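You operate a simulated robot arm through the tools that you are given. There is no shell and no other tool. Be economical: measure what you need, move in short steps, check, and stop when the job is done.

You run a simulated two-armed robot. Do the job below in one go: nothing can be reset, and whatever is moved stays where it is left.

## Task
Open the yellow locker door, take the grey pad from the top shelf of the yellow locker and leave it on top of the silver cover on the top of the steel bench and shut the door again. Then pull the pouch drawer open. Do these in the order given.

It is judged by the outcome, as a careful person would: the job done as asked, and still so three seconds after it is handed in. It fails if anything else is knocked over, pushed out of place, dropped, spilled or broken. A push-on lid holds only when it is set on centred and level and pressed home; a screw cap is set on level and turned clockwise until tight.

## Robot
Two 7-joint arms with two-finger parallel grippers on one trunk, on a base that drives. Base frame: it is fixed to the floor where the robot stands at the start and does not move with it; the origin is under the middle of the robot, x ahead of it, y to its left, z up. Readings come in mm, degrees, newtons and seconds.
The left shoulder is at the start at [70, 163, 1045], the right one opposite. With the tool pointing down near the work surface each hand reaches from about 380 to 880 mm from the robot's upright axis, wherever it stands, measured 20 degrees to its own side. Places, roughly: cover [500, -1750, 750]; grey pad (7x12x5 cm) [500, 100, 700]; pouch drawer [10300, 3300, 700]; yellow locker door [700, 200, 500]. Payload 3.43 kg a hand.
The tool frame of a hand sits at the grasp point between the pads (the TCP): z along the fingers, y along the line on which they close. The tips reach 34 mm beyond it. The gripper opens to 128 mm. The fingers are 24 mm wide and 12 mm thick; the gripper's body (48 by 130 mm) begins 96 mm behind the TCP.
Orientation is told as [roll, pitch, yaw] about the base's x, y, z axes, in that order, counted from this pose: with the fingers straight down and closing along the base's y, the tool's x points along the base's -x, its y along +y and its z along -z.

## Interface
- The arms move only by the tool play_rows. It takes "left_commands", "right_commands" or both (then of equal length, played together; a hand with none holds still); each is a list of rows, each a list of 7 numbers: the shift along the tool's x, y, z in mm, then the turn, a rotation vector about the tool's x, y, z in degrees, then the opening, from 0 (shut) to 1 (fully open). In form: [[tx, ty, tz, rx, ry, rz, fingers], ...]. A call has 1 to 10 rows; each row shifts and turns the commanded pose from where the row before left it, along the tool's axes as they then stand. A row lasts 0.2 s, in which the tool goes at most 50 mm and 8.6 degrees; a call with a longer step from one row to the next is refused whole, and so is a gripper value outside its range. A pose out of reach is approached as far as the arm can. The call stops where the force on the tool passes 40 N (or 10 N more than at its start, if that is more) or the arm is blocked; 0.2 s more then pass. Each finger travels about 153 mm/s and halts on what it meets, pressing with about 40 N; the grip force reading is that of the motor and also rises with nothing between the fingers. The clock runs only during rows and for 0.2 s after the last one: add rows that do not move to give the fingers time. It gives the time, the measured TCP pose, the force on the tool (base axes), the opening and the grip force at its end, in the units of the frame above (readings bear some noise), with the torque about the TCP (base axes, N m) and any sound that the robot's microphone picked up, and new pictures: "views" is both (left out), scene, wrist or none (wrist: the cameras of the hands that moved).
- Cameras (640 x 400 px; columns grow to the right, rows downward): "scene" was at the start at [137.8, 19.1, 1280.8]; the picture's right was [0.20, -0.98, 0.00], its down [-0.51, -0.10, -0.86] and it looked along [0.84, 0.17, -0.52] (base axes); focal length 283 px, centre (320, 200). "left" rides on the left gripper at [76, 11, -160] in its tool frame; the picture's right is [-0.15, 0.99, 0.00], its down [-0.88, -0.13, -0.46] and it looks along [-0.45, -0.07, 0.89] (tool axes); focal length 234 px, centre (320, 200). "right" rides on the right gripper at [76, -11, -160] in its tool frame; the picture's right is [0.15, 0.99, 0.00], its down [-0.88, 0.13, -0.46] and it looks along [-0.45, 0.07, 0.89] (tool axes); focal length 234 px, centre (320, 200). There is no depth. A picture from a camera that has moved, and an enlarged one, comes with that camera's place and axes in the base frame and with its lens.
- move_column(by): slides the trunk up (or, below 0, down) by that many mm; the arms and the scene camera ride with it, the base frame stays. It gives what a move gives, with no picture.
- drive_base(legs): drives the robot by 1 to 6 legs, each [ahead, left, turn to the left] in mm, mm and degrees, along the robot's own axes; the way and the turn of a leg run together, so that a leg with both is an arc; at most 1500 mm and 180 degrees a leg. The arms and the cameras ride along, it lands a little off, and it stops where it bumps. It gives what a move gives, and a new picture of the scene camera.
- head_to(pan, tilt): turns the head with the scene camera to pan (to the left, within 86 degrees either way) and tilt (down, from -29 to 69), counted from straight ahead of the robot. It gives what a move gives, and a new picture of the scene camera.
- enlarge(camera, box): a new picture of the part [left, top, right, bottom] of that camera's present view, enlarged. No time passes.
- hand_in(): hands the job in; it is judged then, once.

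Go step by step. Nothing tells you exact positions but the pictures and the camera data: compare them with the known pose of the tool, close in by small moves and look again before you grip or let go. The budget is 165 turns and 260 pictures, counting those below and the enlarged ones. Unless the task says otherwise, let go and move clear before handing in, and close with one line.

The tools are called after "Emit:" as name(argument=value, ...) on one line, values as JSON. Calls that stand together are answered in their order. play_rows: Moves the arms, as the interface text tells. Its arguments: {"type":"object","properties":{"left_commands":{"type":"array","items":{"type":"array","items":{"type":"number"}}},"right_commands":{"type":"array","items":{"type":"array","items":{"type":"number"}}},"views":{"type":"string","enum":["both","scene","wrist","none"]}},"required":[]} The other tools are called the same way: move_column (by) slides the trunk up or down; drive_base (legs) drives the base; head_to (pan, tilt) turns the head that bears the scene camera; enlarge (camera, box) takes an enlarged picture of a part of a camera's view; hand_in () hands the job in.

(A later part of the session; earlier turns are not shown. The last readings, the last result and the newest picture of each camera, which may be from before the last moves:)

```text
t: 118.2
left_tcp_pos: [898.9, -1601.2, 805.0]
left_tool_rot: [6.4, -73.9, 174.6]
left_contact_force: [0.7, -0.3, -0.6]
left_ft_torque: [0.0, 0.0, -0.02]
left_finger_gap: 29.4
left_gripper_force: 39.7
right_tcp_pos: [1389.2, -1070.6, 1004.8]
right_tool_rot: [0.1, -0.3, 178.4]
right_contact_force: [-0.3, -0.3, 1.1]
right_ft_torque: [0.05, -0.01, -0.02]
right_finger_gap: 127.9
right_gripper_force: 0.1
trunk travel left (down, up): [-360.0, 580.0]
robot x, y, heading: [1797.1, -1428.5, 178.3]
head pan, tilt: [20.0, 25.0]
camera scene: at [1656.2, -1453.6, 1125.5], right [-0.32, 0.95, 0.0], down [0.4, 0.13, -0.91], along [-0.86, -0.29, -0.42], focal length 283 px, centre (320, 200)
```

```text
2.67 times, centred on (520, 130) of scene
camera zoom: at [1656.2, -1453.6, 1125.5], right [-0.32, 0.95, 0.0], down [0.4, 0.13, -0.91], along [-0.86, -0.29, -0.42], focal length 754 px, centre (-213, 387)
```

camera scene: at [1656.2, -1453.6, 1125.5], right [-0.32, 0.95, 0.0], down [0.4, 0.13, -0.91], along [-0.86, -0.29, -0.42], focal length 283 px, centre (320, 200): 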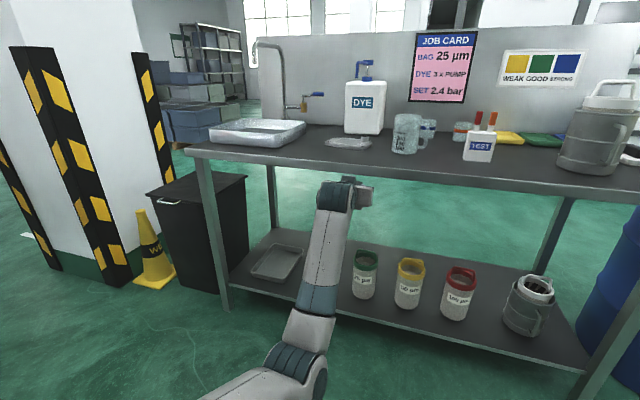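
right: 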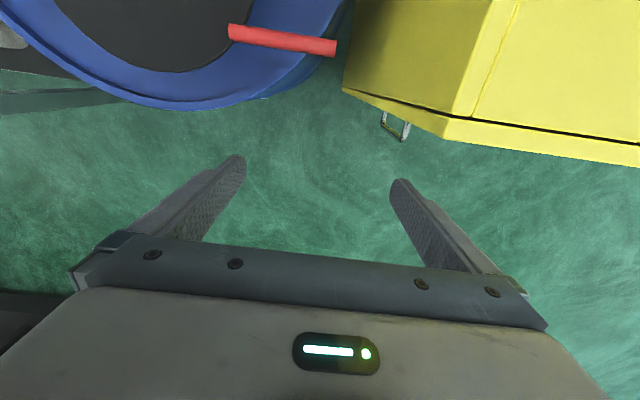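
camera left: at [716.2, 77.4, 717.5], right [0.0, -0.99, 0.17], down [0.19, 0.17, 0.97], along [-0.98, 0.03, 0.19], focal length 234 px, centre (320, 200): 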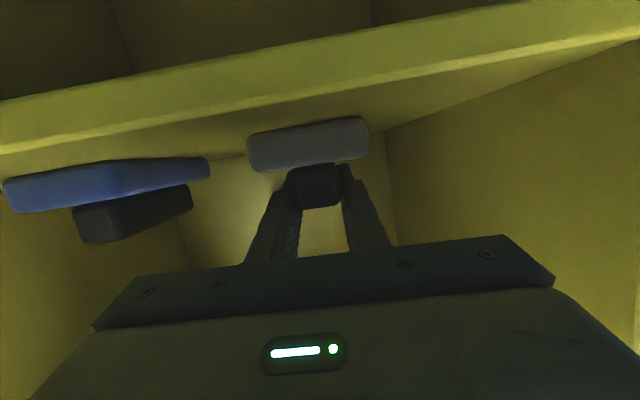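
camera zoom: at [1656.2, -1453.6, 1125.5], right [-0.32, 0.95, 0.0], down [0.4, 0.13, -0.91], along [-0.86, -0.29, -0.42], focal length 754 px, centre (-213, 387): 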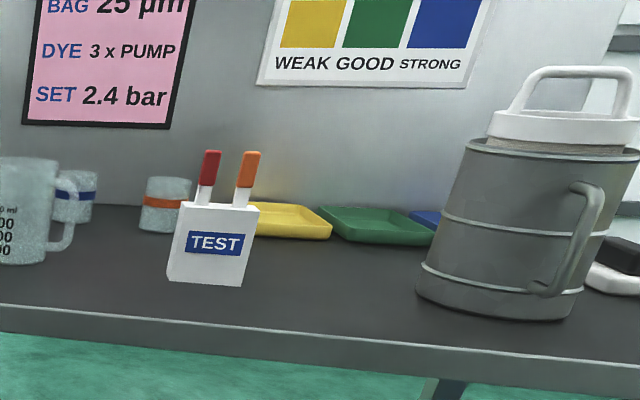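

The silver cover is the flat plate with a small stub, left of the mug. The bench top seems to be near z ≈ 840, so I raise the trunk before anything else and measure again from higher.

Emit:
move_column(by=260)

Emit:
drive_base(legs=[[150, 140, 0]])

Emit:
head_to(pan=10, tilt=40)

Emit:
enlarge(camera="scene", box=[170, 50, 410, 200])

```text
t: 120.8
left_tcp_pos: [899.6, -1599.9, 1065.0]
left_tool_rot: [6.3, -74.0, 174.6]
left_contact_force: [0.1, -0.1, -1.4]
left_ft_torque: [0.0, 0.01, 0.01]
left_finger_gap: 29.4
left_gripper_force: 40.0
right_tcp_pos: [1388.5, -1071.3, 1263.1]
right_tool_rot: [0.1, -0.3, 178.5]
right_contact_force: [0.0, 0.7, 0.1]
right_ft_torque: [-0.02, -0.01, 0.0]
right_finger_gap: 127.7
right_gripper_force: 0.0
trunk travel left (down, up): [-620.0, 320.0]
robot x, y, heading: [1792.2, -1426.7, 178.8]
head pan, tilt: [20.0, 25.0]
```

```text
t: 122.5
left_tcp_pos: [747.4, -1750.3, 1064.8]
left_tool_rot: [6.3, -73.9, 175.0]
left_contact_force: [-0.7, 0.8, -0.4]
left_ft_torque: [-0.06, 0.0, -0.02]
left_finger_gap: 29.4
left_gripper_force: 40.2
right_tcp_pos: [1231.8, -1219.0, 1263.9]
right_tool_rot: [0.1, -0.3, 178.9]
right_contact_force: [-0.5, -0.6, -0.3]
right_ft_torque: [0.0, -0.04, -0.01]
right_finger_gap: 128.1
right_gripper_force: 0.0
trunk travel left (down, up): [-620.0, 320.0]
robot x, y, heading: [1640.0, -1571.0, 178.9]
head pan, tilt: [20.0, 25.0]
camera scene: at [1501.3, -1597.9, 1385.5], right [-0.32, 0.95, 0.0], down [0.4, 0.14, -0.91], along [-0.86, -0.29, -0.42], focal length 283 px, centre (320, 200)
```

scene: 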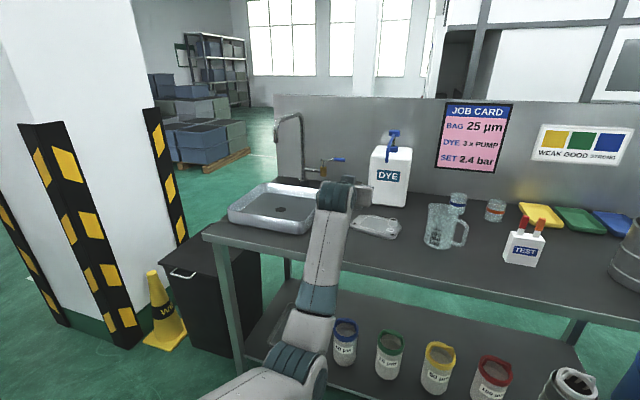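

```text
t: 123.2
left_tcp_pos: [746.8, -1750.4, 1064.0]
left_tool_rot: [6.3, -74.1, 175.0]
left_contact_force: [-0.4, -0.2, -0.4]
left_ft_torque: [0.0, -0.03, 0.02]
left_finger_gap: 29.4
left_gripper_force: 40.0
right_tcp_pos: [1231.9, -1217.7, 1263.1]
right_tool_rot: [0.1, -0.3, 178.9]
right_contact_force: [-0.2, 0.4, -0.4]
right_ft_torque: [0.0, -0.01, 0.01]
right_finger_gap: 128.3
right_gripper_force: 0.1
trunk travel left (down, up): [-620.0, 320.0]
robot x, y, heading: [1638.6, -1568.7, 179.0]
head pan, tilt: [10.0, 40.0]
camera scene: at [1504.8, -1581.0, 1362.3], right [-0.16, 0.99, 0.0], down [0.63, 0.1, -0.77], along [-0.76, -0.12, -0.64], focal length 283 px, centre (320, 200)
```

scene: 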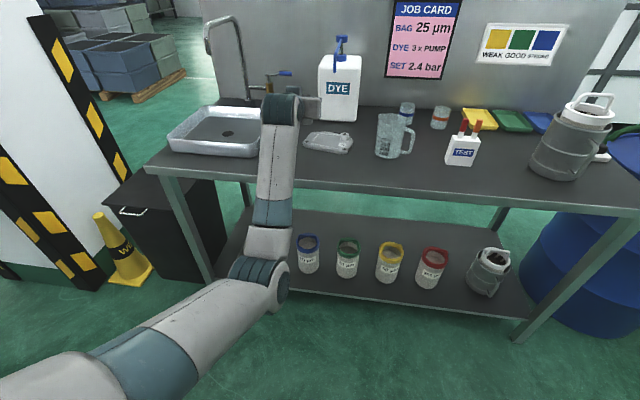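

```text
2.67 times, centred on (290, 125) of scene
camera zoom: at [1504.8, -1581.0, 1362.3], right [-0.16, 0.99, 0.0], down [0.63, 0.1, -0.77], along [-0.76, -0.12, -0.64], focal length 754 px, centre (400, 400)
```

zoom: 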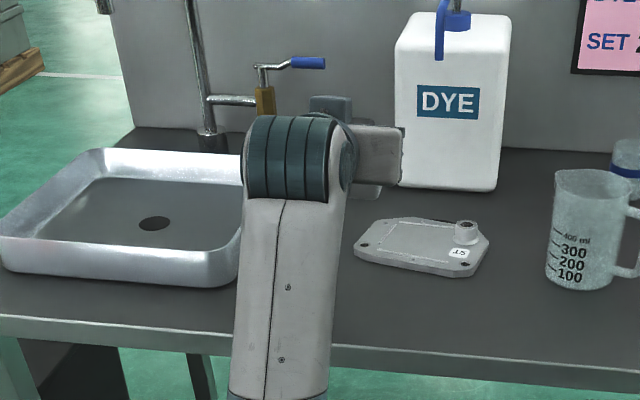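

Triangulated: cover plate spans about x 505–640, y −1790…−1610 with top z ≈ 865; its stub is at (563, −1637). I aim the pad centre at (570, −1712), i.e. TCP (586, −1712, ~911).

Emit:
drive_base(legs=[[161, -40, 0.5]])

Emit:
enlarge(camera="scene", box=[200, 60, 440, 210])

Emit:
enlarge(camera="left", box=[0, 0, 640, 400])

```text
t: 124.7
left_tcp_pos: [582.9, -1711.8, 1064.9]
left_tool_rot: [6.4, -74.0, 175.4]
left_contact_force: [-0.3, -0.6, -1.5]
left_ft_torque: [0.01, -0.03, 0.02]
left_finger_gap: 29.3
left_gripper_force: 39.5
right_tcp_pos: [1064.7, -1176.1, 1264.5]
right_tool_rot: [0.1, -0.2, 179.3]
right_contact_force: [-0.6, -0.5, 0.1]
right_ft_torque: [-0.01, -0.03, 0.03]
right_finger_gap: 127.9
right_gripper_force: 0.0
trunk travel left (down, up): [-620.0, 320.0]
robot x, y, heading: [1474.3, -1525.6, 179.1]
head pan, tilt: [10.0, 40.0]
camera scene: at [1339.6, -1537.6, 1362.2], right [-0.16, 0.99, 0.0], down [0.63, 0.1, -0.77], along [-0.76, -0.12, -0.64], focal length 283 px, centre (320, 200)
```

scene: 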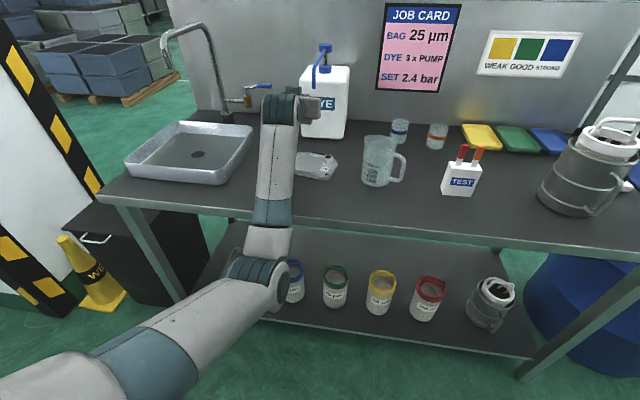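

```text
2.67 times, centred on (320, 135) of scene
camera zoom: at [1339.6, -1537.6, 1362.2], right [-0.16, 0.99, 0.0], down [0.63, 0.1, -0.77], along [-0.76, -0.12, -0.64], focal length 754 px, centre (320, 373)
```

zoom: 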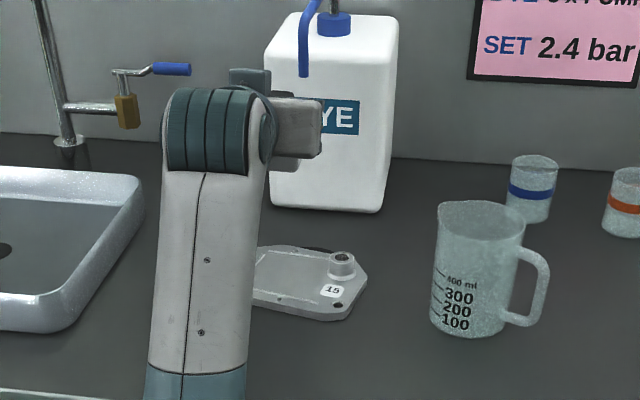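

```text
1.00 times, centred on (320, 200) of left
camera zoom: at [757.2, -1719.6, 1036.0], right [-0.01, -0.99, 0.17], down [0.19, 0.17, 0.97], along [-0.98, 0.05, 0.19], focal length 234 px, centre (320, 200)
```

zoom: 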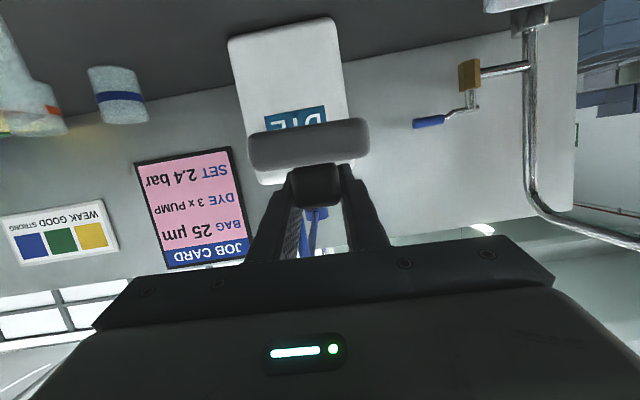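

Hand is over the target. Lower with the trunk most of the way and look.

Emit:
move_column(by=-130)

Emit:
enlarge(camera="scene", box=[200, 60, 440, 210])

Emit:
enlarge(camera="left", box=[0, 0, 640, 400])

```text
t: 126.3
left_tcp_pos: [582.3, -1711.8, 935.7]
left_tool_rot: [6.4, -74.1, 175.3]
left_contact_force: [-0.1, -0.5, -0.1]
left_ft_torque: [0.01, 0.02, -0.05]
left_finger_gap: 29.4
left_gripper_force: 40.1
right_tcp_pos: [1064.3, -1175.2, 1133.7]
right_tool_rot: [0.1, -0.2, 179.3]
right_contact_force: [-0.5, -0.9, 0.4]
right_ft_torque: [-0.01, 0.01, 0.0]
right_finger_gap: 128.1
right_gripper_force: 0.1
trunk travel left (down, up): [-490.0, 450.0]
robot x, y, heading: [1475.5, -1528.2, 179.3]
head pan, tilt: [10.0, 40.0]
```

```text
2.67 times, centred on (320, 135) of scene
camera zoom: at [1340.0, -1537.7, 1232.3], right [-0.16, 0.99, 0.0], down [0.63, 0.1, -0.77], along [-0.76, -0.12, -0.64], focal length 754 px, centre (320, 373)
```

zoom: 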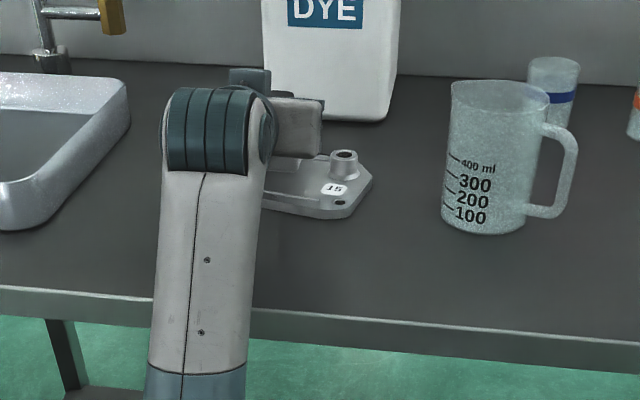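

```text
1.00 times, centred on (320, 200) of left
camera zoom: at [757.5, -1719.7, 906.3], right [-0.01, -0.99, 0.17], down [0.19, 0.16, 0.97], along [-0.98, 0.05, 0.19], focal length 234 px, centre (320, 200)
```

zoom: 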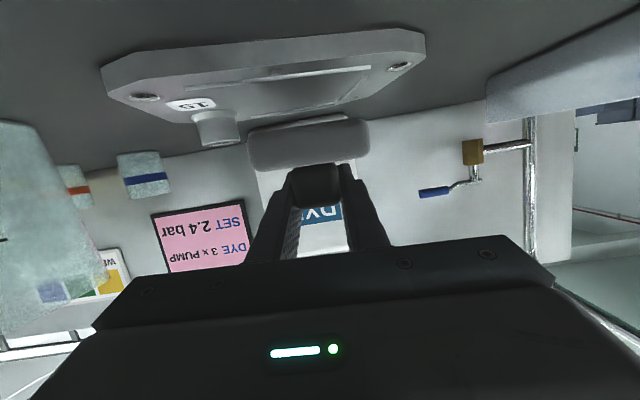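

The plate, stub and pad are clearly separated and aligned. Lower 15 mm more by trunk, then feel for contact with small arm steps.

Emit:
move_column(by=-15)

Emit:
play_rows(left_commands=[[2.9, 0, 0.8, 0, 0, 0, 0], [2.9, 0, 0.8, 0, 0, 0, 0], [0, 0, 0, 0, 0, 0, 0]], views="wrist")

```text
t: 126.9
left_tcp_pos: [583.2, -1711.5, 920.4]
left_tool_rot: [6.3, -74.1, 175.4]
left_contact_force: [0.1, 1.0, -1.5]
left_ft_torque: [0.0, -0.03, 0.02]
left_finger_gap: 29.4
left_gripper_force: 40.0
right_tcp_pos: [1064.9, -1176.1, 1117.4]
right_tool_rot: [0.1, -0.3, 179.2]
right_contact_force: [0.2, 0.1, -0.4]
right_ft_torque: [0.02, 0.01, 0.05]
right_finger_gap: 127.7
right_gripper_force: 0.0
trunk travel left (down, up): [-475.0, 465.0]
robot x, y, heading: [1473.9, -1523.6, 179.2]
head pan, tilt: [10.0, 40.0]
```

```text
t: 127.7
left_tcp_pos: [583.6, -1711.7, 912.2]
left_tool_rot: [6.4, -74.0, 175.4]
left_contact_force: [0.5, 0.3, -1.6]
left_ft_torque: [0.0, -0.01, 0.03]
left_finger_gap: 29.4
left_gripper_force: 40.0
right_tcp_pos: [1065.0, -1175.6, 1118.5]
right_tool_rot: [0.1, -0.3, 179.3]
right_contact_force: [-0.7, 0.0, -0.2]
right_ft_torque: [0.02, -0.01, 0.0]
right_finger_gap: 128.0
right_gripper_force: 0.0
trunk travel left (down, up): [-475.0, 465.0]
robot x, y, heading: [1474.3, -1523.5, 179.6]
head pan, tilt: [10.0, 40.0]
camera left: at [757.7, -1719.4, 884.7], right [-0.01, -0.99, 0.17], down [0.19, 0.16, 0.97], along [-0.98, 0.05, 0.19], focal length 234 px, centre (320, 200)
```

left: 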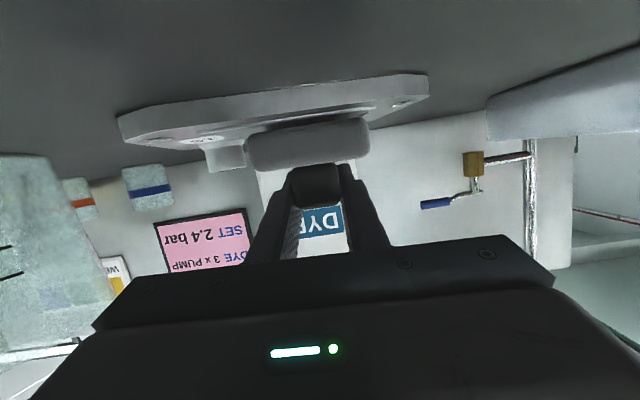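

Emit:
play_rows(left_commands=[[1.9, 0, 0.6, 0, 0, 0, 0], [1.9, 0, 0.6, 0, 0, 0, 0], [0, 0, 0, 0, 0, 0, 0]], views="wrist")

```text
t: 128.5
left_tcp_pos: [581.9, -1710.7, 909.1]
left_tool_rot: [6.5, -74.0, 175.3]
left_contact_force: [-1.3, 1.0, 0.1]
left_ft_torque: [-0.03, -0.03, -0.01]
left_finger_gap: 29.2
left_gripper_force: 39.6
right_tcp_pos: [1065.0, -1175.5, 1119.2]
right_tool_rot: [0.1, -0.2, 179.2]
right_contact_force: [0.6, 0.0, -0.6]
right_ft_torque: [0.05, -0.02, -0.01]
right_finger_gap: 127.9
right_gripper_force: 0.1
trunk travel left (down, up): [-475.0, 465.0]
robot x, y, heading: [1476.6, -1526.0, 179.4]
head pan, tilt: [10.0, 40.0]
camera left: at [757.2, -1719.3, 881.0], right [-0.01, -0.99, 0.17], down [0.19, 0.17, 0.97], along [-0.98, 0.05, 0.19], focal length 234 px, centre (320, 200)
```

left: 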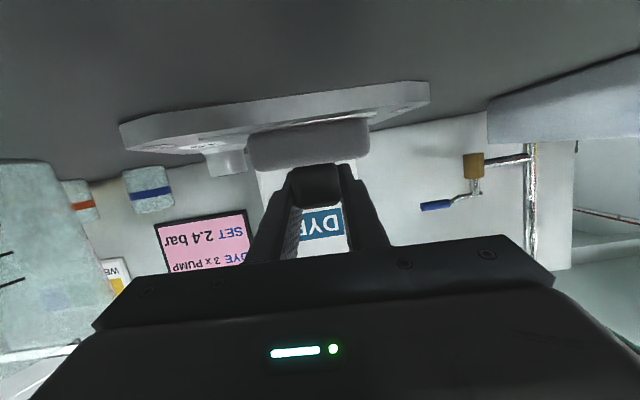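

Emit:
play_rows(left_commands=[[1.9, 0, 0.6, 0, 0, 0, 0], [1.9, 0, 0.6, 0, 0, 0, 0], [0, 0, 0, 0, 0, 0, 0]], views="none")

Emit:
play_rows(left_commands=[[1.4, 0, 0.4, 0, 0, 0, 0], [0, 0, 0, 0, 0, 0, 0]], views="wrist")

```text
t: 129.3
left_tcp_pos: [582.7, -1711.9, 907.6]
left_tool_rot: [6.6, -74.3, 175.2]
left_contact_force: [-2.1, 0.8, 9.7]
left_ft_torque: [0.35, 0.03, 0.02]
left_finger_gap: 29.3
left_gripper_force: 39.9
right_tcp_pos: [1067.3, -1174.5, 1119.2]
right_tool_rot: [0.2, -0.3, 179.1]
right_contact_force: [-0.3, 0.1, 0.4]
right_ft_torque: [0.0, 0.06, -0.01]
right_finger_gap: 128.4
right_gripper_force: 0.0
trunk travel left (down, up): [-475.0, 465.0]
robot x, y, heading: [1474.1, -1526.0, 179.0]
head pan, tilt: [10.0, 40.0]
```

```text
t: 129.9
left_tcp_pos: [583.2, -1712.2, 908.0]
left_tool_rot: [6.6, -74.4, 175.2]
left_contact_force: [-8.2, 0.0, 18.7]
left_ft_torque: [0.66, 0.16, 0.23]
left_finger_gap: 29.2
left_gripper_force: 40.2
right_tcp_pos: [1065.1, -1175.7, 1119.7]
right_tool_rot: [0.2, -0.4, 179.2]
right_contact_force: [0.3, -0.2, 0.5]
right_ft_torque: [-0.01, 0.01, 0.0]
right_finger_gap: 128.0
right_gripper_force: 0.0
trunk travel left (down, up): [-475.0, 465.0]
robot x, y, heading: [1474.7, -1522.7, 179.3]
head pan, tilt: [10.0, 40.0]
camera left: at [757.5, -1719.8, 878.9], right [-0.01, -0.99, 0.17], down [0.2, 0.17, 0.97], along [-0.98, 0.05, 0.19], focal length 234 px, centre (320, 200)
```

left: 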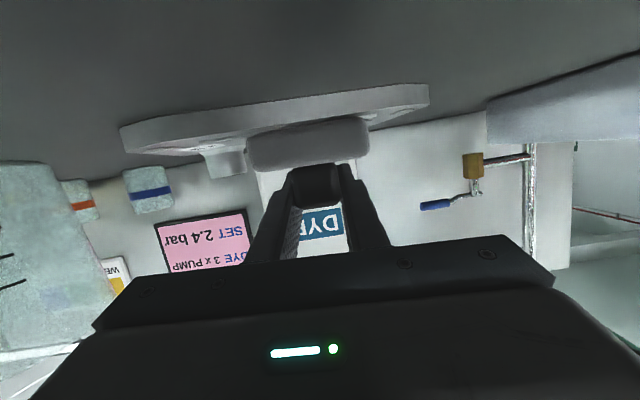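

The pad has touched down (about 19 N). I relieve the press, open the fingers and look.

Emit:
play_rows(left_commands=[[-1.5, 0, -0.4, 0, 0, 0, 0], [-0.7, 0, -0.2, 0, 0, 0, 0.3], [0, 0, 0, 0, 0, 0, 0.42], [0, 0, 0, 0, 0, 0, 0.42]], views="wrist")

```text
t: 130.9
left_tcp_pos: [583.6, -1712.1, 905.0]
left_tool_rot: [6.4, -73.9, 175.3]
left_contact_force: [1.0, -1.6, 2.3]
left_ft_torque: [0.06, 0.07, 0.0]
left_finger_gap: 52.7
left_gripper_force: 0.0
right_tcp_pos: [1065.5, -1177.0, 1119.1]
right_tool_rot: [0.0, -0.3, 179.2]
right_contact_force: [1.0, 0.5, -0.4]
right_ft_torque: [-0.03, 0.02, -0.01]
right_finger_gap: 127.9
right_gripper_force: 0.2
trunk travel left (down, up): [-475.0, 465.0]
robot x, y, heading: [1474.7, -1529.3, 179.5]
head pan, tilt: [10.0, 40.0]
camera left: at [757.8, -1720.1, 877.4], right [-0.02, -0.99, 0.17], down [0.19, 0.16, 0.97], along [-0.98, 0.05, 0.19], focal length 234 px, centre (320, 200)
```

left: 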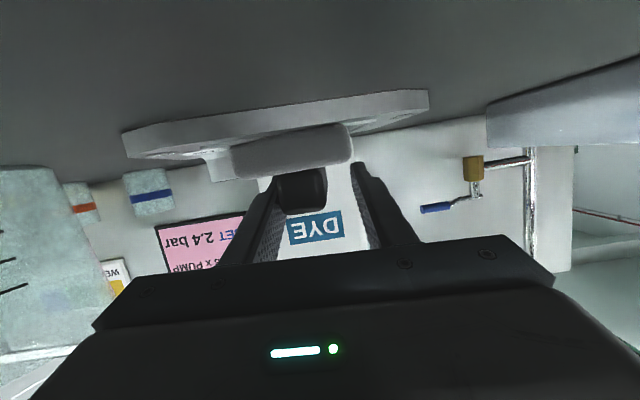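

The pad followed one finger slightly. I re-centre the hand around the grip before withdrawing.

Emit:
play_rows(left_commands=[[-2, -4, -0.6, 0, 0, 0, 0.42], [-1, -5, -0.3, 0, 0, 0, 0.42], [0, 0, 0, 0, 0, 0, 0.42]], views="wrist")

```text
t: 131.7
left_tcp_pos: [581.9, -1703.3, 909.2]
left_tool_rot: [6.2, -74.0, 175.4]
left_contact_force: [0.2, 0.6, -0.1]
left_ft_torque: [-0.02, 0.0, 0.01]
left_finger_gap: 53.7
left_gripper_force: 0.0
right_tcp_pos: [1064.0, -1176.6, 1118.8]
right_tool_rot: [0.1, -0.3, 179.1]
right_contact_force: [-0.4, -0.1, 0.2]
right_ft_torque: [0.05, -0.02, -0.01]
right_finger_gap: 128.0
right_gripper_force: 0.0
trunk travel left (down, up): [-475.0, 465.0]
robot x, y, heading: [1470.6, -1527.1, 179.2]
head pan, tilt: [10.0, 40.0]
camera left: at [757.0, -1710.8, 880.6], right [-0.01, -0.99, 0.17], down [0.19, 0.16, 0.97], along [-0.98, 0.05, 0.19], focal length 234 px, centre (320, 200)
```

left: 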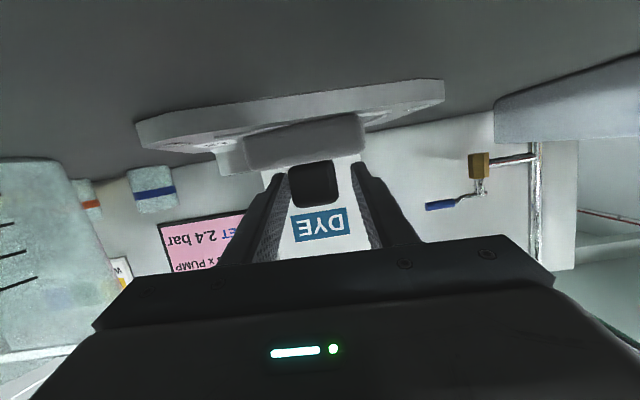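

The grip is centred between the fingers with no contact. Back out and check the pad.

Emit:
drive_base(legs=[[-120, 0, 0], [-150, 0, 0]])

Emit:
enlarge(camera="scene", box=[200, 60, 440, 210])

Emit:
enlarge(camera="left", box=[120, 50, 520, 300])

```text
t: 133.9
left_tcp_pos: [853.5, -1709.7, 911.2]
left_tool_rot: [6.5, -74.1, 175.6]
left_contact_force: [0.2, -0.2, -0.2]
left_ft_torque: [-0.02, 0.03, 0.02]
left_finger_gap: 54.0
left_gripper_force: 0.1
right_tcp_pos: [1334.1, -1180.4, 1118.8]
right_tool_rot: [0.1, -0.5, 179.6]
right_contact_force: [0.4, -0.1, 0.1]
right_ft_torque: [-0.04, 0.08, 0.01]
right_finger_gap: 127.7
right_gripper_force: 0.1
trunk travel left (down, up): [-475.0, 465.0]
robot x, y, heading: [1745.0, -1524.7, 179.4]
head pan, tilt: [10.0, 40.0]
camera scene: at [1610.1, -1541.0, 1217.4], right [-0.16, 0.99, 0.0], down [0.63, 0.11, -0.77], along [-0.76, -0.13, -0.64], focal length 283 px, centre (320, 200)
```

scene: 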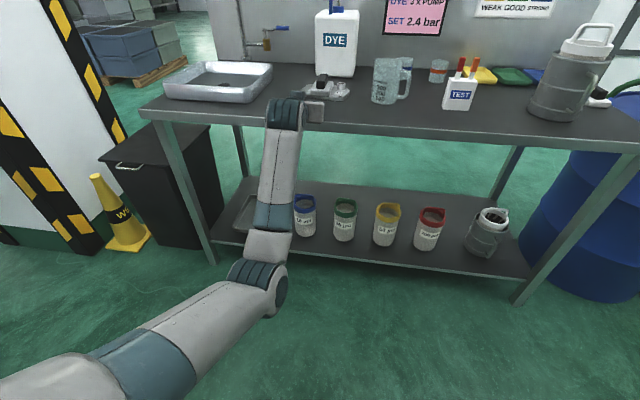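

```text
2.67 times, centred on (320, 135) of scene
camera zoom: at [1610.1, -1541.0, 1217.4], right [-0.16, 0.99, 0.0], down [0.63, 0.11, -0.77], along [-0.76, -0.13, -0.64], focal length 754 px, centre (320, 373)
```

zoom: 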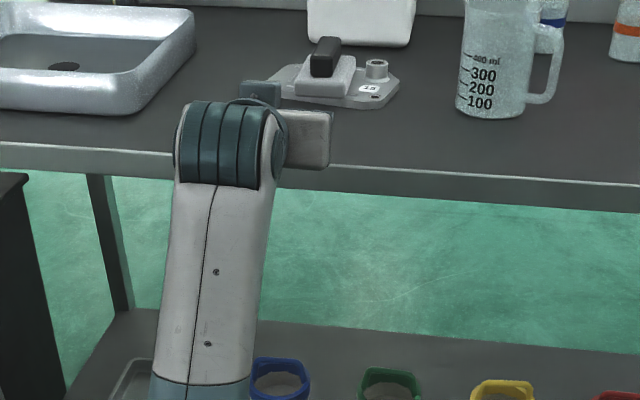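

```text
1.60 times, centred on (320, 175) of left
camera zoom: at [1027.6, -1716.7, 881.7], right [-0.01, -0.99, 0.17], down [0.19, 0.17, 0.97], along [-0.98, 0.04, 0.19], focal length 375 px, centre (320, 240)
```

zoom: 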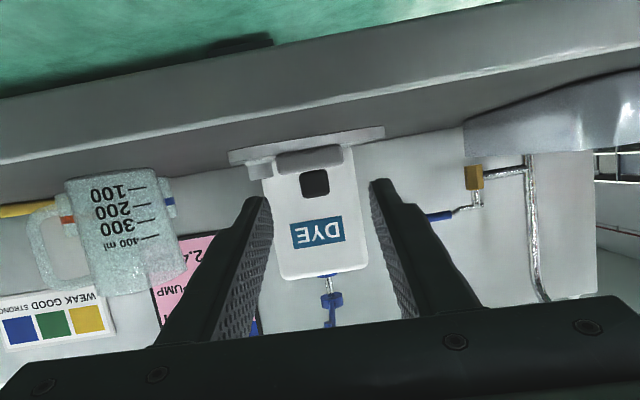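

The pad rests squarely on the cover, clear of the stub. Now back to the locker: I close the fingers, raise the hand above door height, and slide right to the far side of the open door.

Emit:
move_column(by=200)

Emit:
play_rows(left_commands=[[0, 0, 0, 0, 0, 0, 0], [0, 0, 0, 0, 0, 0, 0]], views="none")

Emit:
drive_base(legs=[[0, -1100, 0.5], [0, -700, 0]])

```text
t: 136.1
left_tcp_pos: [852.0, -1709.9, 1109.7]
left_tool_rot: [6.4, -74.0, 175.5]
left_contact_force: [0.3, 0.1, -0.5]
left_ft_torque: [-0.03, -0.02, 0.0]
left_finger_gap: 53.8
left_gripper_force: 0.0
right_tcp_pos: [1333.4, -1179.0, 1318.1]
right_tool_rot: [0.0, -0.4, 179.6]
right_contact_force: [-0.2, 0.1, -0.7]
right_ft_torque: [0.02, 0.01, 0.03]
right_finger_gap: 128.2
right_gripper_force: 0.1
trunk travel left (down, up): [-675.0, 265.0]
robot x, y, heading: [1743.6, -1530.4, 179.3]
head pan, tilt: [10.0, 40.0]
```

```text
t: 136.7
left_tcp_pos: [851.3, -1709.3, 1108.8]
left_tool_rot: [6.4, -74.1, 175.6]
left_contact_force: [0.1, -0.5, 0.4]
left_ft_torque: [0.0, -0.03, 0.04]
left_finger_gap: 0.0
left_gripper_force: 32.6
right_tcp_pos: [1332.8, -1180.5, 1318.7]
right_tool_rot: [-0.1, -0.3, 179.5]
right_contact_force: [-0.1, 0.0, 0.6]
right_ft_torque: [-0.02, 0.01, 0.04]
right_finger_gap: 127.6
right_gripper_force: 0.1
trunk travel left (down, up): [-675.0, 265.0]
robot x, y, heading: [1746.7, -1526.5, 179.3]
head pan, tilt: [10.0, 40.0]
```

```text
t: 145.8
left_tcp_pos: [866.3, 97.0, 1109.7]
left_tool_rot: [6.4, -74.0, 175.0]
left_contact_force: [-0.2, 1.1, 0.6]
left_ft_torque: [-0.01, 0.01, 0.01]
left_finger_gap: 0.0
left_gripper_force: 33.1
right_tcp_pos: [1351.0, 623.0, 1319.4]
right_tool_rot: [0.1, -0.3, 179.0]
right_contact_force: [0.4, -1.0, 0.0]
right_ft_torque: [0.01, 0.03, -0.02]
right_finger_gap: 128.2
right_gripper_force: 0.1
trunk travel left (down, up): [-675.0, 265.0]
robot x, y, heading: [1759.7, 270.8, 179.0]
head pan, tilt: [10.0, 40.0]
camera scene: at [1624.4, 260.1, 1417.2], right [-0.16, 0.99, 0.0], down [0.64, 0.1, -0.77], along [-0.76, -0.12, -0.64], focal length 283 px, centre (320, 200)
```

scene: 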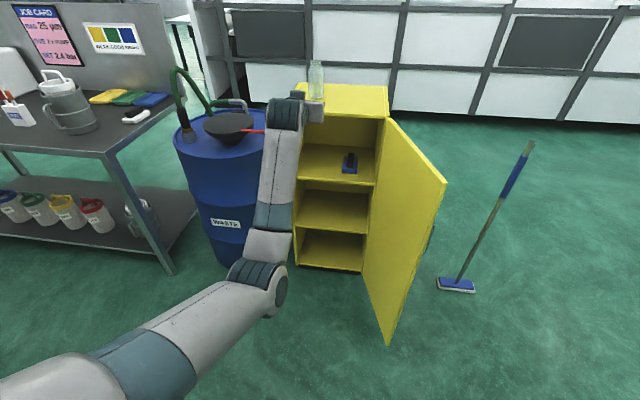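

The door is open ~107° (edge at about (1010, 480)). I continue right past it, then lower the hand on its outer side.

Emit:
drive_base(legs=[[-10, -520, 1]])

Emit:
move_column(by=-200)

Emit:
head_to(pan=15, tilt=35)

```text
t: 148.8
left_tcp_pos: [883.8, 602.0, 1109.6]
left_tool_rot: [6.4, -74.1, 176.1]
left_contact_force: [1.0, -0.5, -0.7]
left_ft_torque: [0.01, 0.01, 0.02]
left_finger_gap: 0.0
left_gripper_force: 33.5
right_tcp_pos: [1361.0, 1135.2, 1318.1]
right_tool_rot: [0.2, -0.3, 179.9]
right_contact_force: [0.2, -0.6, 0.3]
right_ft_torque: [0.02, 0.02, -0.01]
right_finger_gap: 128.1
right_gripper_force: 0.0
trunk travel left (down, up): [-675.0, 265.0]
robot x, y, heading: [1773.8, 788.9, 180.0]
head pan, tilt: [10.0, 40.0]
camera scene: at [1639.4, 776.4, 1417.2], right [-0.17, 0.99, 0.0], down [0.63, 0.11, -0.77], along [-0.75, -0.13, -0.64], focal length 283 px, centre (320, 200)
```

scene: 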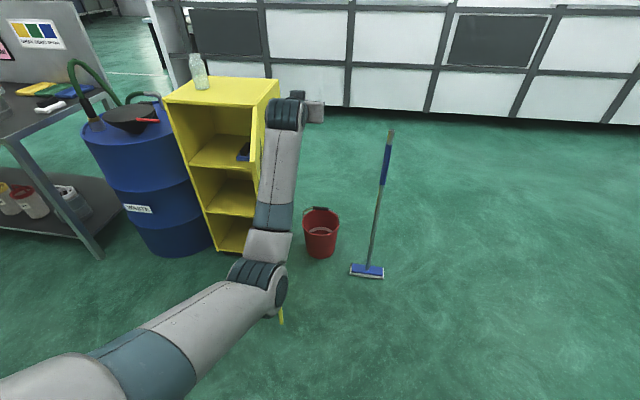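

```text
t: 151.0
left_tcp_pos: [885.3, 601.9, 910.3]
left_tool_rot: [6.5, -74.1, 176.1]
left_contact_force: [0.8, -0.4, -0.6]
left_ft_torque: [0.0, 0.0, -0.01]
left_finger_gap: 0.3
left_gripper_force: 33.5
right_tcp_pos: [1360.7, 1135.6, 1117.9]
right_tool_rot: [0.1, -0.4, 179.9]
right_contact_force: [0.3, 0.0, 0.2]
right_ft_torque: [-0.01, 0.0, 0.03]
right_finger_gap: 128.1
right_gripper_force: 0.1
trunk travel left (down, up): [-475.0, 465.0]
robot x, y, heading: [1775.9, 790.1, 179.9]
head pan, tilt: [10.0, 40.0]
```

```text
t: 151.6
left_tcp_pos: [883.8, 602.2, 909.3]
left_tool_rot: [6.5, -74.1, 176.0]
left_contact_force: [-0.4, -0.8, 0.2]
left_ft_torque: [0.02, -0.03, -0.02]
left_finger_gap: 0.0
left_gripper_force: 32.6
right_tcp_pos: [1360.2, 1135.0, 1117.4]
right_tool_rot: [0.1, -0.3, 179.9]
right_contact_force: [0.0, -0.2, -0.5]
right_ft_torque: [-0.02, 0.0, -0.03]
right_finger_gap: 128.0
right_gripper_force: 0.0
trunk travel left (down, up): [-475.0, 465.0]
robot x, y, heading: [1769.9, 791.1, 180.3]
head pan, tilt: [15.0, 35.0]
camera scene: at [1638.1, 768.5, 1224.8], right [-0.26, 0.97, 0.0], down [0.55, 0.15, -0.82], along [-0.79, -0.21, -0.57], focal length 283 px, centre (320, 200)
```

scene: 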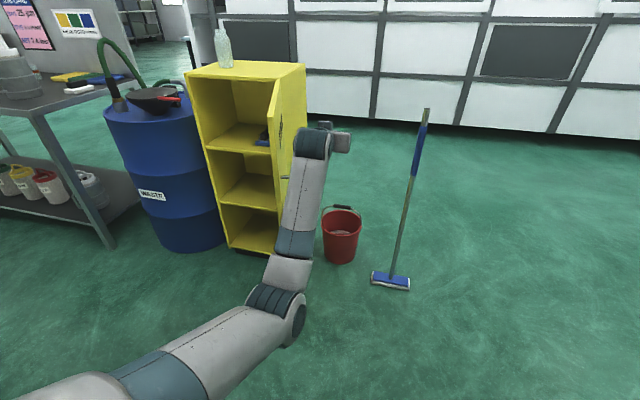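

Now sweep the hand left to push the door round.

Emit:
drive_base(legs=[[0, 120, 0], [0, 100, 0], [0, 100, 0]])

```text
t: 154.3
left_tcp_pos: [882.4, 289.8, 909.1]
left_tool_rot: [6.2, -74.1, 176.0]
left_contact_force: [0.1, -0.1, 0.3]
left_ft_torque: [0.01, 0.01, -0.01]
left_finger_gap: 0.0
left_gripper_force: 33.0
right_tcp_pos: [1360.5, 821.1, 1118.6]
right_tool_rot: [0.2, -0.3, 179.8]
right_contact_force: [1.1, -0.9, 0.2]
right_ft_torque: [0.06, 0.04, -0.07]
right_finger_gap: 128.1
right_gripper_force: 0.1
trunk travel left (down, up): [-475.0, 465.0]
robot x, y, heading: [1772.8, 474.1, 179.9]
head pan, tilt: [15.0, 35.0]
camera scene: at [1637.0, 453.5, 1224.8], right [-0.25, 0.97, 0.0], down [0.55, 0.15, -0.82], along [-0.79, -0.21, -0.57], focal length 283 px, centre (320, 200)
```

scene: 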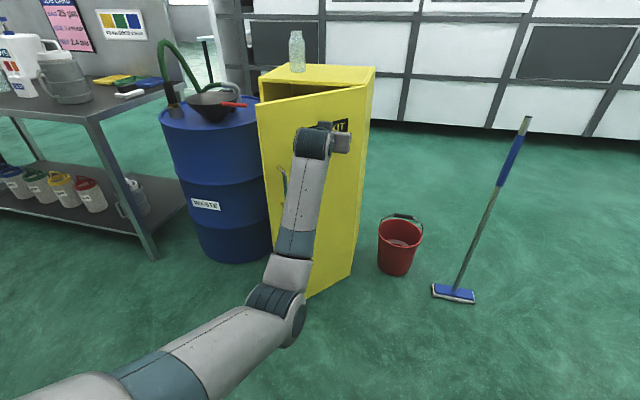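

The door is now ~40° and swings easily. Continue left, then push it shut forwards.

Emit:
drive_base(legs=[[0, 90, 0], [0, 90, 0], [100, 0, 0]])

```text
t: 156.9
left_tcp_pos: [777.3, 118.3, 908.5]
left_tool_rot: [6.4, -74.0, 175.5]
left_contact_force: [-0.6, 0.0, -0.3]
left_ft_torque: [-0.03, -0.03, 0.03]
left_finger_gap: 0.0
left_gripper_force: 33.0
right_tcp_pos: [1257.7, 648.4, 1118.5]
right_tool_rot: [0.1, -0.3, 179.4]
right_contact_force: [-0.3, -0.7, -1.0]
right_ft_torque: [-0.01, -0.01, -0.04]
right_finger_gap: 128.0
right_gripper_force: 0.0
trunk travel left (down, up): [-475.0, 465.0]
robot x, y, heading: [1669.8, 299.8, 179.4]
head pan, tilt: [15.0, 35.0]
camera scene: at [1532.6, 278.8, 1224.7], right [-0.25, 0.97, 0.0], down [0.56, 0.14, -0.82], along [-0.79, -0.2, -0.57], focal length 283 px, centre (320, 200)
```

scene: 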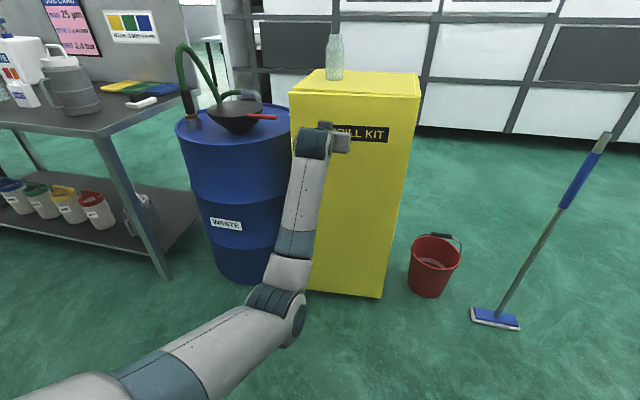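

The door looks nearly closed. I press it gently home near the handle side.

Emit:
drive_base(legs=[[60, 70, 0]])

Emit:
play_rows(left_commands=[[-4, 0, 14, 0, 0, 0, 0], [-3, 0, 10, 0, 0, 0, 0], [-3, 0, 10, 0, 0, 0, 0], [-3, 0, 10, 0, 0, 0, 0], [-3, 0, 10, 0, 0, 0, 0]], views="both")

```text
t: 158.0
left_tcp_pos: [715.7, 48.9, 908.5]
left_tool_rot: [6.2, -74.0, 175.7]
left_contact_force: [0.5, -0.2, 0.0]
left_ft_torque: [0.02, 0.04, -0.01]
left_finger_gap: 0.1
left_gripper_force: 33.0
right_tcp_pos: [1197.6, 577.6, 1118.8]
right_tool_rot: [0.1, -0.3, 179.5]
right_contact_force: [0.4, 0.1, -0.2]
right_ft_torque: [0.05, -0.04, 0.01]
right_finger_gap: 127.7
right_gripper_force: 0.1
trunk travel left (down, up): [-475.0, 465.0]
robot x, y, heading: [1611.2, 231.4, 179.3]
head pan, tilt: [15.0, 35.0]
camera scene: at [1471.5, 209.0, 1224.7], right [-0.25, 0.97, 0.0], down [0.56, 0.14, -0.82], along [-0.79, -0.2, -0.57], focal length 283 px, centre (320, 200)
```

scene: 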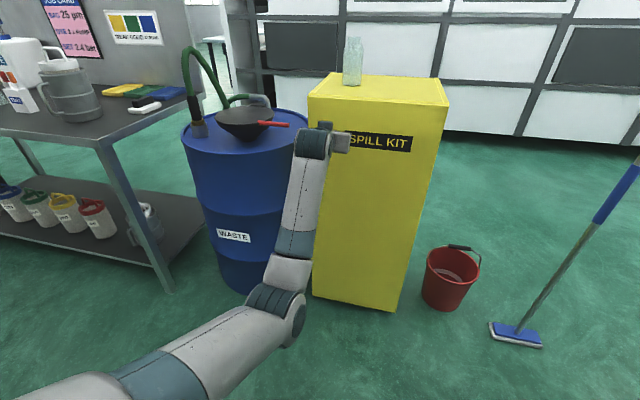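

```text
t: 158.7
left_tcp_pos: [695.0, 48.5, 909.3]
left_tool_rot: [6.5, -73.8, 175.4]
left_contact_force: [20.6, 1.9, 2.3]
left_ft_torque: [0.0, 0.11, -0.08]
left_finger_gap: 0.1
left_gripper_force: 32.8
right_tcp_pos: [1198.5, 576.8, 1119.3]
right_tool_rot: [0.2, -0.4, 179.5]
right_contact_force: [-0.6, 0.1, -0.5]
right_ft_torque: [0.03, -0.03, -0.02]
right_finger_gap: 128.2
right_gripper_force: 0.0
trunk travel left (down, up): [-475.0, 465.0]
robot x, y, heading: [1610.7, 229.5, 179.4]
head pan, tilt: [15.0, 35.0]
stopped in row 3 (left hand): the force on the tool passed its limit (the readings are from after the stop); the commanded pose is now the measured one
camera scene: at [1473.5, 209.7, 1224.9], right [-0.25, 0.97, 0.0], down [0.55, 0.14, -0.82], along [-0.79, -0.21, -0.57], focal length 283 px, centre (320, 200)
camera left: at [870.1, 42.1, 881.4], right [-0.01, -0.99, 0.17], down [0.19, 0.17, 0.97], along [-0.98, 0.04, 0.18], focal length 234 px, centre (320, 200)
```

scene: 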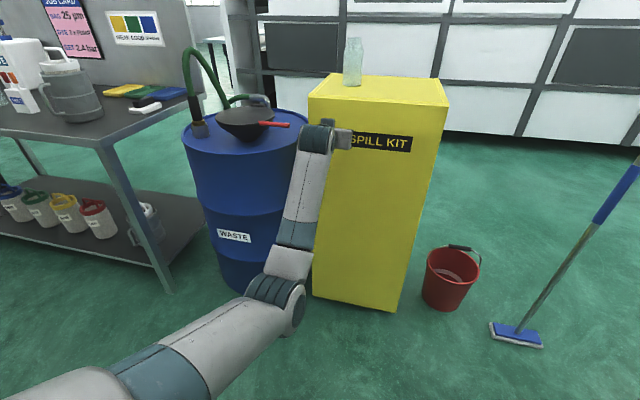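
left: 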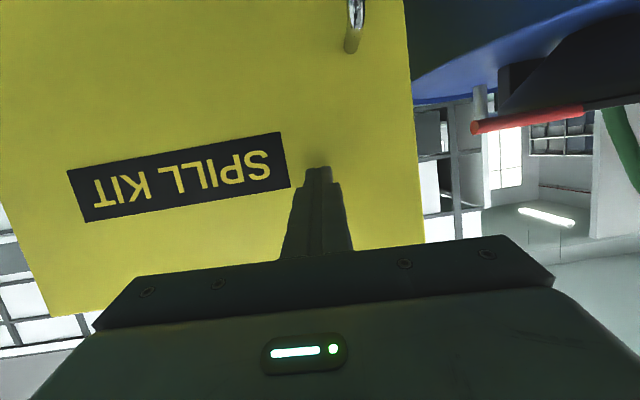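

Emit:
play_rows(left_commands=[[-1.4, 0, 5, 0, 0, 0, 0], [-1.4, 0, 5, 0, 0, 0, 0], [0, 0, 0, 0, 0, 0, 0]], views="none")

Emit:
enlarge(camera="scene", box=[290, 50, 460, 150])

```text
t: 159.1
left_tcp_pos: [695.4, 50.0, 908.3]
left_tool_rot: [6.4, -73.7, 175.5]
left_contact_force: [23.5, 1.6, 3.2]
left_ft_torque: [0.09, 0.14, -0.04]
left_finger_gap: 0.0
left_gripper_force: 32.9
right_tcp_pos: [1200.8, 577.8, 1120.1]
right_tool_rot: [0.2, -0.5, 179.6]
right_contact_force: [0.1, -0.3, -0.3]
right_ft_torque: [-0.03, 0.06, 0.01]
right_finger_gap: 128.0
right_gripper_force: 0.1
trunk travel left (down, up): [-475.0, 465.0]
robot x, y, heading: [1611.7, 231.1, 179.5]
head pan, tilt: [15.0, 35.0]
stopped in row 2 (left hand): the force on the tool passed its limit (the readings are from after the stop); the commanded pose is now the measured one
```

```text
3.76 times, centred on (375, 100) of scene
camera zoom: at [1477.2, 209.9, 1225.3], right [-0.25, 0.97, 0.0], down [0.55, 0.14, -0.82], along [-0.79, -0.21, -0.57], focal length 1064 px, centre (113, 576)
```

zoom: 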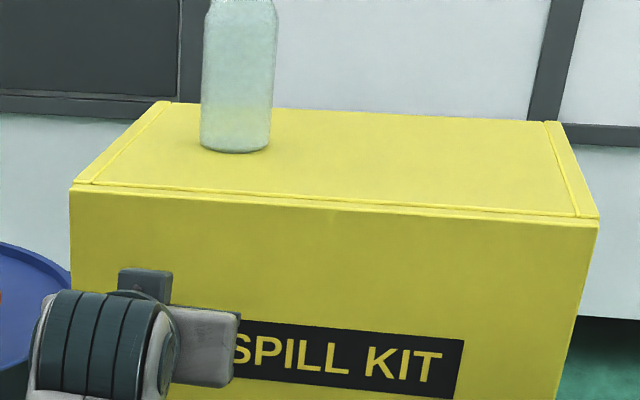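

The door is shut and flush, the bottle still stands. I back away and bring the left arm into a compact carrying pose before the long drive.

Emit:
play_rows(left_commands=[[3, 0, -20, 0, 0, 0, 0], [6, 0, -40, 0, 0, 0, 0]], views="none")

Emit:
drive_base(legs=[[-180, 0, 0]])

Emit:
play_rows(left_commands=[[-10, 10, 0, 0, 8, 0, 0], [-10, 20, 0, 0, 8, 0, 0], [-10, 20, 0, 0, 8, 0, 0], [-10, 20, 0, 0, 8, 0, 0], [-10, 20, 0, 0, 8, 0, 0], [0, 20, 0, 0, 8, 0, 0], [0, 20, 0, 0, 8, 0, 0], [0, 20, 0, 0, 8, 0, 0]], views="scene")

```text
t: 159.7
left_tcp_pos: [752.6, 51.7, 913.1]
left_tool_rot: [6.2, -73.4, 175.6]
left_contact_force: [0.2, -0.2, 0.2]
left_ft_torque: [0.01, -0.04, 0.0]
left_finger_gap: 0.2
left_gripper_force: 33.0
right_tcp_pos: [1197.6, 578.0, 1118.6]
right_tool_rot: [0.1, -0.5, 179.5]
right_contact_force: [0.1, -0.4, -0.4]
right_ft_torque: [0.01, 0.0, 0.01]
right_finger_gap: 128.1
right_gripper_force: 0.1
trunk travel left (down, up): [-475.0, 465.0]
robot x, y, heading: [1606.6, 234.8, 179.6]
head pan, tilt: [15.0, 35.0]
```

```text
t: 161.2
left_tcp_pos: [940.5, 50.3, 913.2]
left_tool_rot: [6.4, -73.4, 175.5]
left_contact_force: [0.1, 0.0, -0.1]
left_ft_torque: [-0.01, -0.03, 0.02]
left_finger_gap: 0.1
left_gripper_force: 32.9
right_tcp_pos: [1386.0, 576.6, 1118.4]
right_tool_rot: [0.1, -0.5, 179.5]
right_contact_force: [0.4, 0.7, 0.1]
right_ft_torque: [-0.03, 0.01, 0.01]
right_finger_gap: 128.0
right_gripper_force: 0.1
trunk travel left (down, up): [-475.0, 465.0]
robot x, y, heading: [1796.6, 225.7, 179.5]
head pan, tilt: [15.0, 35.0]
camera scene: at [1662.2, 208.3, 1224.9], right [-0.25, 0.97, 0.0], down [0.55, 0.14, -0.82], along [-0.79, -0.21, -0.57], focal length 283 px, centre (320, 200)
```

scene: 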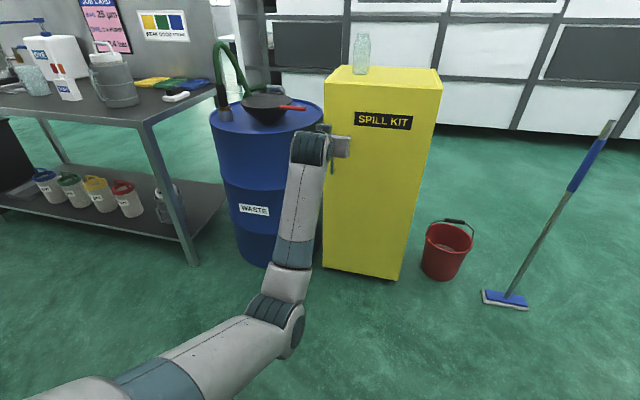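

```text
t: 163.0
left_tcp_pos: [946.2, -94.2, 949.2]
left_tool_rot: [1.9, -10.8, -178.7]
left_contact_force: [-0.3, -0.2, -0.3]
left_ft_torque: [0.04, -0.02, 0.01]
left_finger_gap: 0.0
left_gripper_force: 33.1
left hand out of reach, approached as far as the arm can: row 8
right_tcp_pos: [1383.6, 573.7, 1117.7]
right_tool_rot: [0.1, -0.2, 179.6]
right_contact_force: [-0.3, -0.2, 0.5]
right_ft_torque: [0.05, -0.06, -0.01]
right_finger_gap: 127.9
right_gripper_force: 0.1
trunk travel left (down, up): [-475.0, 465.0]
robot x, y, heading: [1799.3, 229.7, 179.5]
head pan, tilt: [15.0, 35.0]
camera scene: at [1658.6, 207.1, 1224.4], right [-0.25, 0.97, 0.0], down [0.56, 0.15, -0.82], along [-0.79, -0.21, -0.58], focal length 283 px, centre (320, 200)
```

scene: 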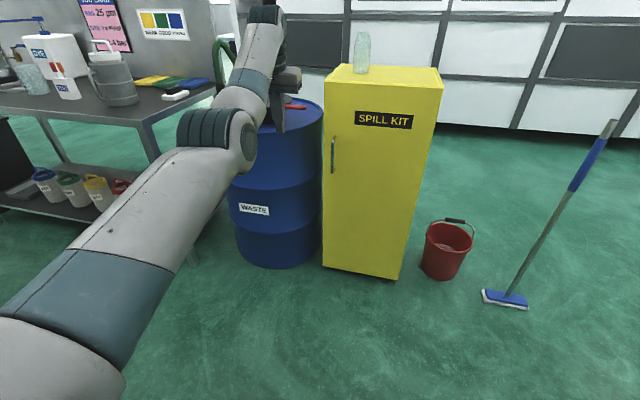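

Emit:
play_rows(left_commands=[[45, 10, 0, 0, 0, 0, 0], [45, 10, 0, 0, 0, 0, 0], [45, 10, 0, 0, 0, 0, 0], [45, 10, 0, 0, 0, 0, 0], [45, 10, 0, 0, 0, 0, 0], [45, 10, 0, 0, 0, 0, 0], [45, 10, 0, 0, 0, 0, 0]], views="none")

Emit:
move_column(by=250)

Emit:
drive_base(legs=[[0, -700, 0], [0, 0, -90]])

Emit:
head_to(pan=-60, tilt=10)

```text
t: 164.6
left_tcp_pos: [1255.9, -167.7, 901.8]
left_tool_rot: [1.7, -9.5, -178.7]
left_contact_force: [0.2, -0.2, 0.1]
left_ft_torque: [-0.02, -0.01, 0.01]
left_finger_gap: 0.0
left_gripper_force: 32.6
left hand out of reach, approached as far as the arm can: row 6
right_tcp_pos: [1385.8, 575.3, 1118.7]
right_tool_rot: [0.2, -0.4, 179.5]
right_contact_force: [0.5, -0.3, 0.9]
right_ft_torque: [0.0, 0.02, -0.01]
right_finger_gap: 128.3
right_gripper_force: 0.0
trunk travel left (down, up): [-475.0, 465.0]
robot x, y, heading: [1797.5, 228.9, 179.8]
head pan, tilt: [15.0, 35.0]
```

```text
t: 167.2
left_tcp_pos: [1256.1, -168.4, 1151.7]
left_tool_rot: [1.8, -9.3, -178.5]
left_contact_force: [-0.3, -0.9, -1.0]
left_ft_torque: [0.04, 0.0, 0.03]
left_finger_gap: 0.0
left_gripper_force: 33.3
right_tcp_pos: [1385.2, 574.8, 1367.8]
right_tool_rot: [0.2, -0.3, 179.5]
right_contact_force: [-0.6, 0.6, 0.3]
right_ft_torque: [0.01, 0.0, 0.0]
right_finger_gap: 127.6
right_gripper_force: 0.0
trunk travel left (down, up): [-725.0, 215.0]
robot x, y, heading: [1796.6, 227.7, 179.4]
head pan, tilt: [15.0, 35.0]
```

```text
t: 175.1
left_tcp_pos: [1442.8, 1510.4, 1150.6]
left_tool_rot: [1.8, -9.4, 87.5]
left_contact_force: [0.8, 0.3, 0.1]
left_ft_torque: [0.04, -0.04, -0.05]
left_finger_gap: 0.0
left_gripper_force: 33.0
right_tcp_pos: [2177.2, 1331.2, 1368.3]
right_tool_rot: [0.1, -0.4, 85.7]
right_contact_force: [-0.3, 0.4, -0.4]
right_ft_torque: [0.03, 0.03, -0.02]
right_finger_gap: 128.0
right_gripper_force: 0.0
trunk travel left (down, up): [-725.0, 215.0]
robot x, y, heading: [1803.8, 944.5, 85.7]
head pan, tilt: [15.0, 35.0]
camera scene: at [1789.4, 1080.9, 1474.8], right [0.98, 0.19, 0.0], down [0.11, -0.56, -0.82], along [-0.15, 0.8, -0.57], focal length 283 px, centre (320, 200)
```

scene: 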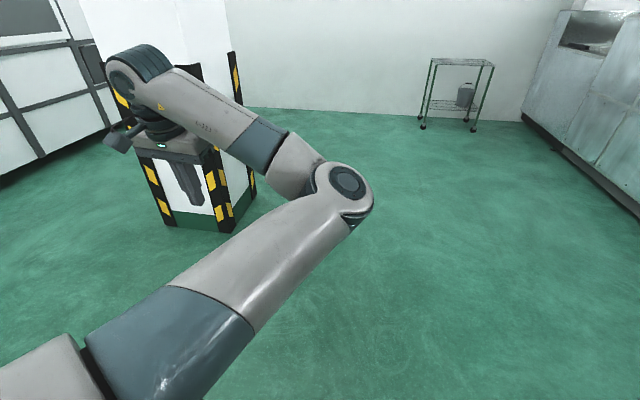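

```text
t: 176.5
left_tcp_pos: [1442.6, 1510.9, 1151.3]
left_tool_rot: [1.7, -9.4, 87.5]
left_contact_force: [1.0, -0.2, 0.0]
left_ft_torque: [-0.01, 0.02, 0.03]
left_finger_gap: 0.0
left_gripper_force: 32.8
right_tcp_pos: [2177.6, 1330.9, 1369.7]
right_tool_rot: [0.1, -0.2, 85.7]
right_contact_force: [-1.0, -0.2, -0.5]
right_ft_torque: [0.01, -0.02, 0.03]
right_finger_gap: 127.8
right_gripper_force: 0.0
trunk travel left (down, up): [-725.0, 215.0]
robot x, y, heading: [1804.4, 943.7, 85.7]
head pan, tilt: [-60.0, 10.0]
camera scene: at [1889.5, 1034.8, 1514.9], right [0.43, -0.9, 0.0], down [-0.16, -0.08, -0.98], along [0.89, 0.43, -0.17], focal length 283 px, centre (320, 200)
```

scene: 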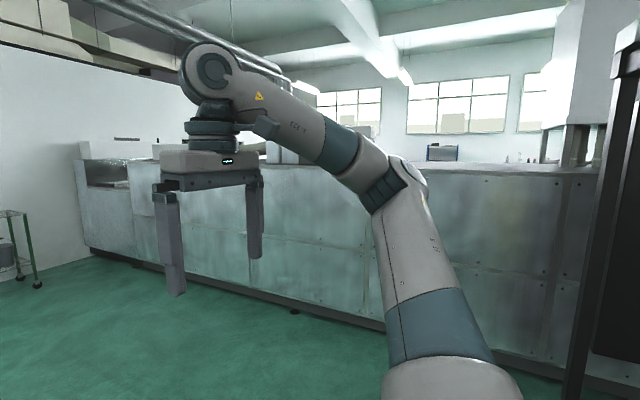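

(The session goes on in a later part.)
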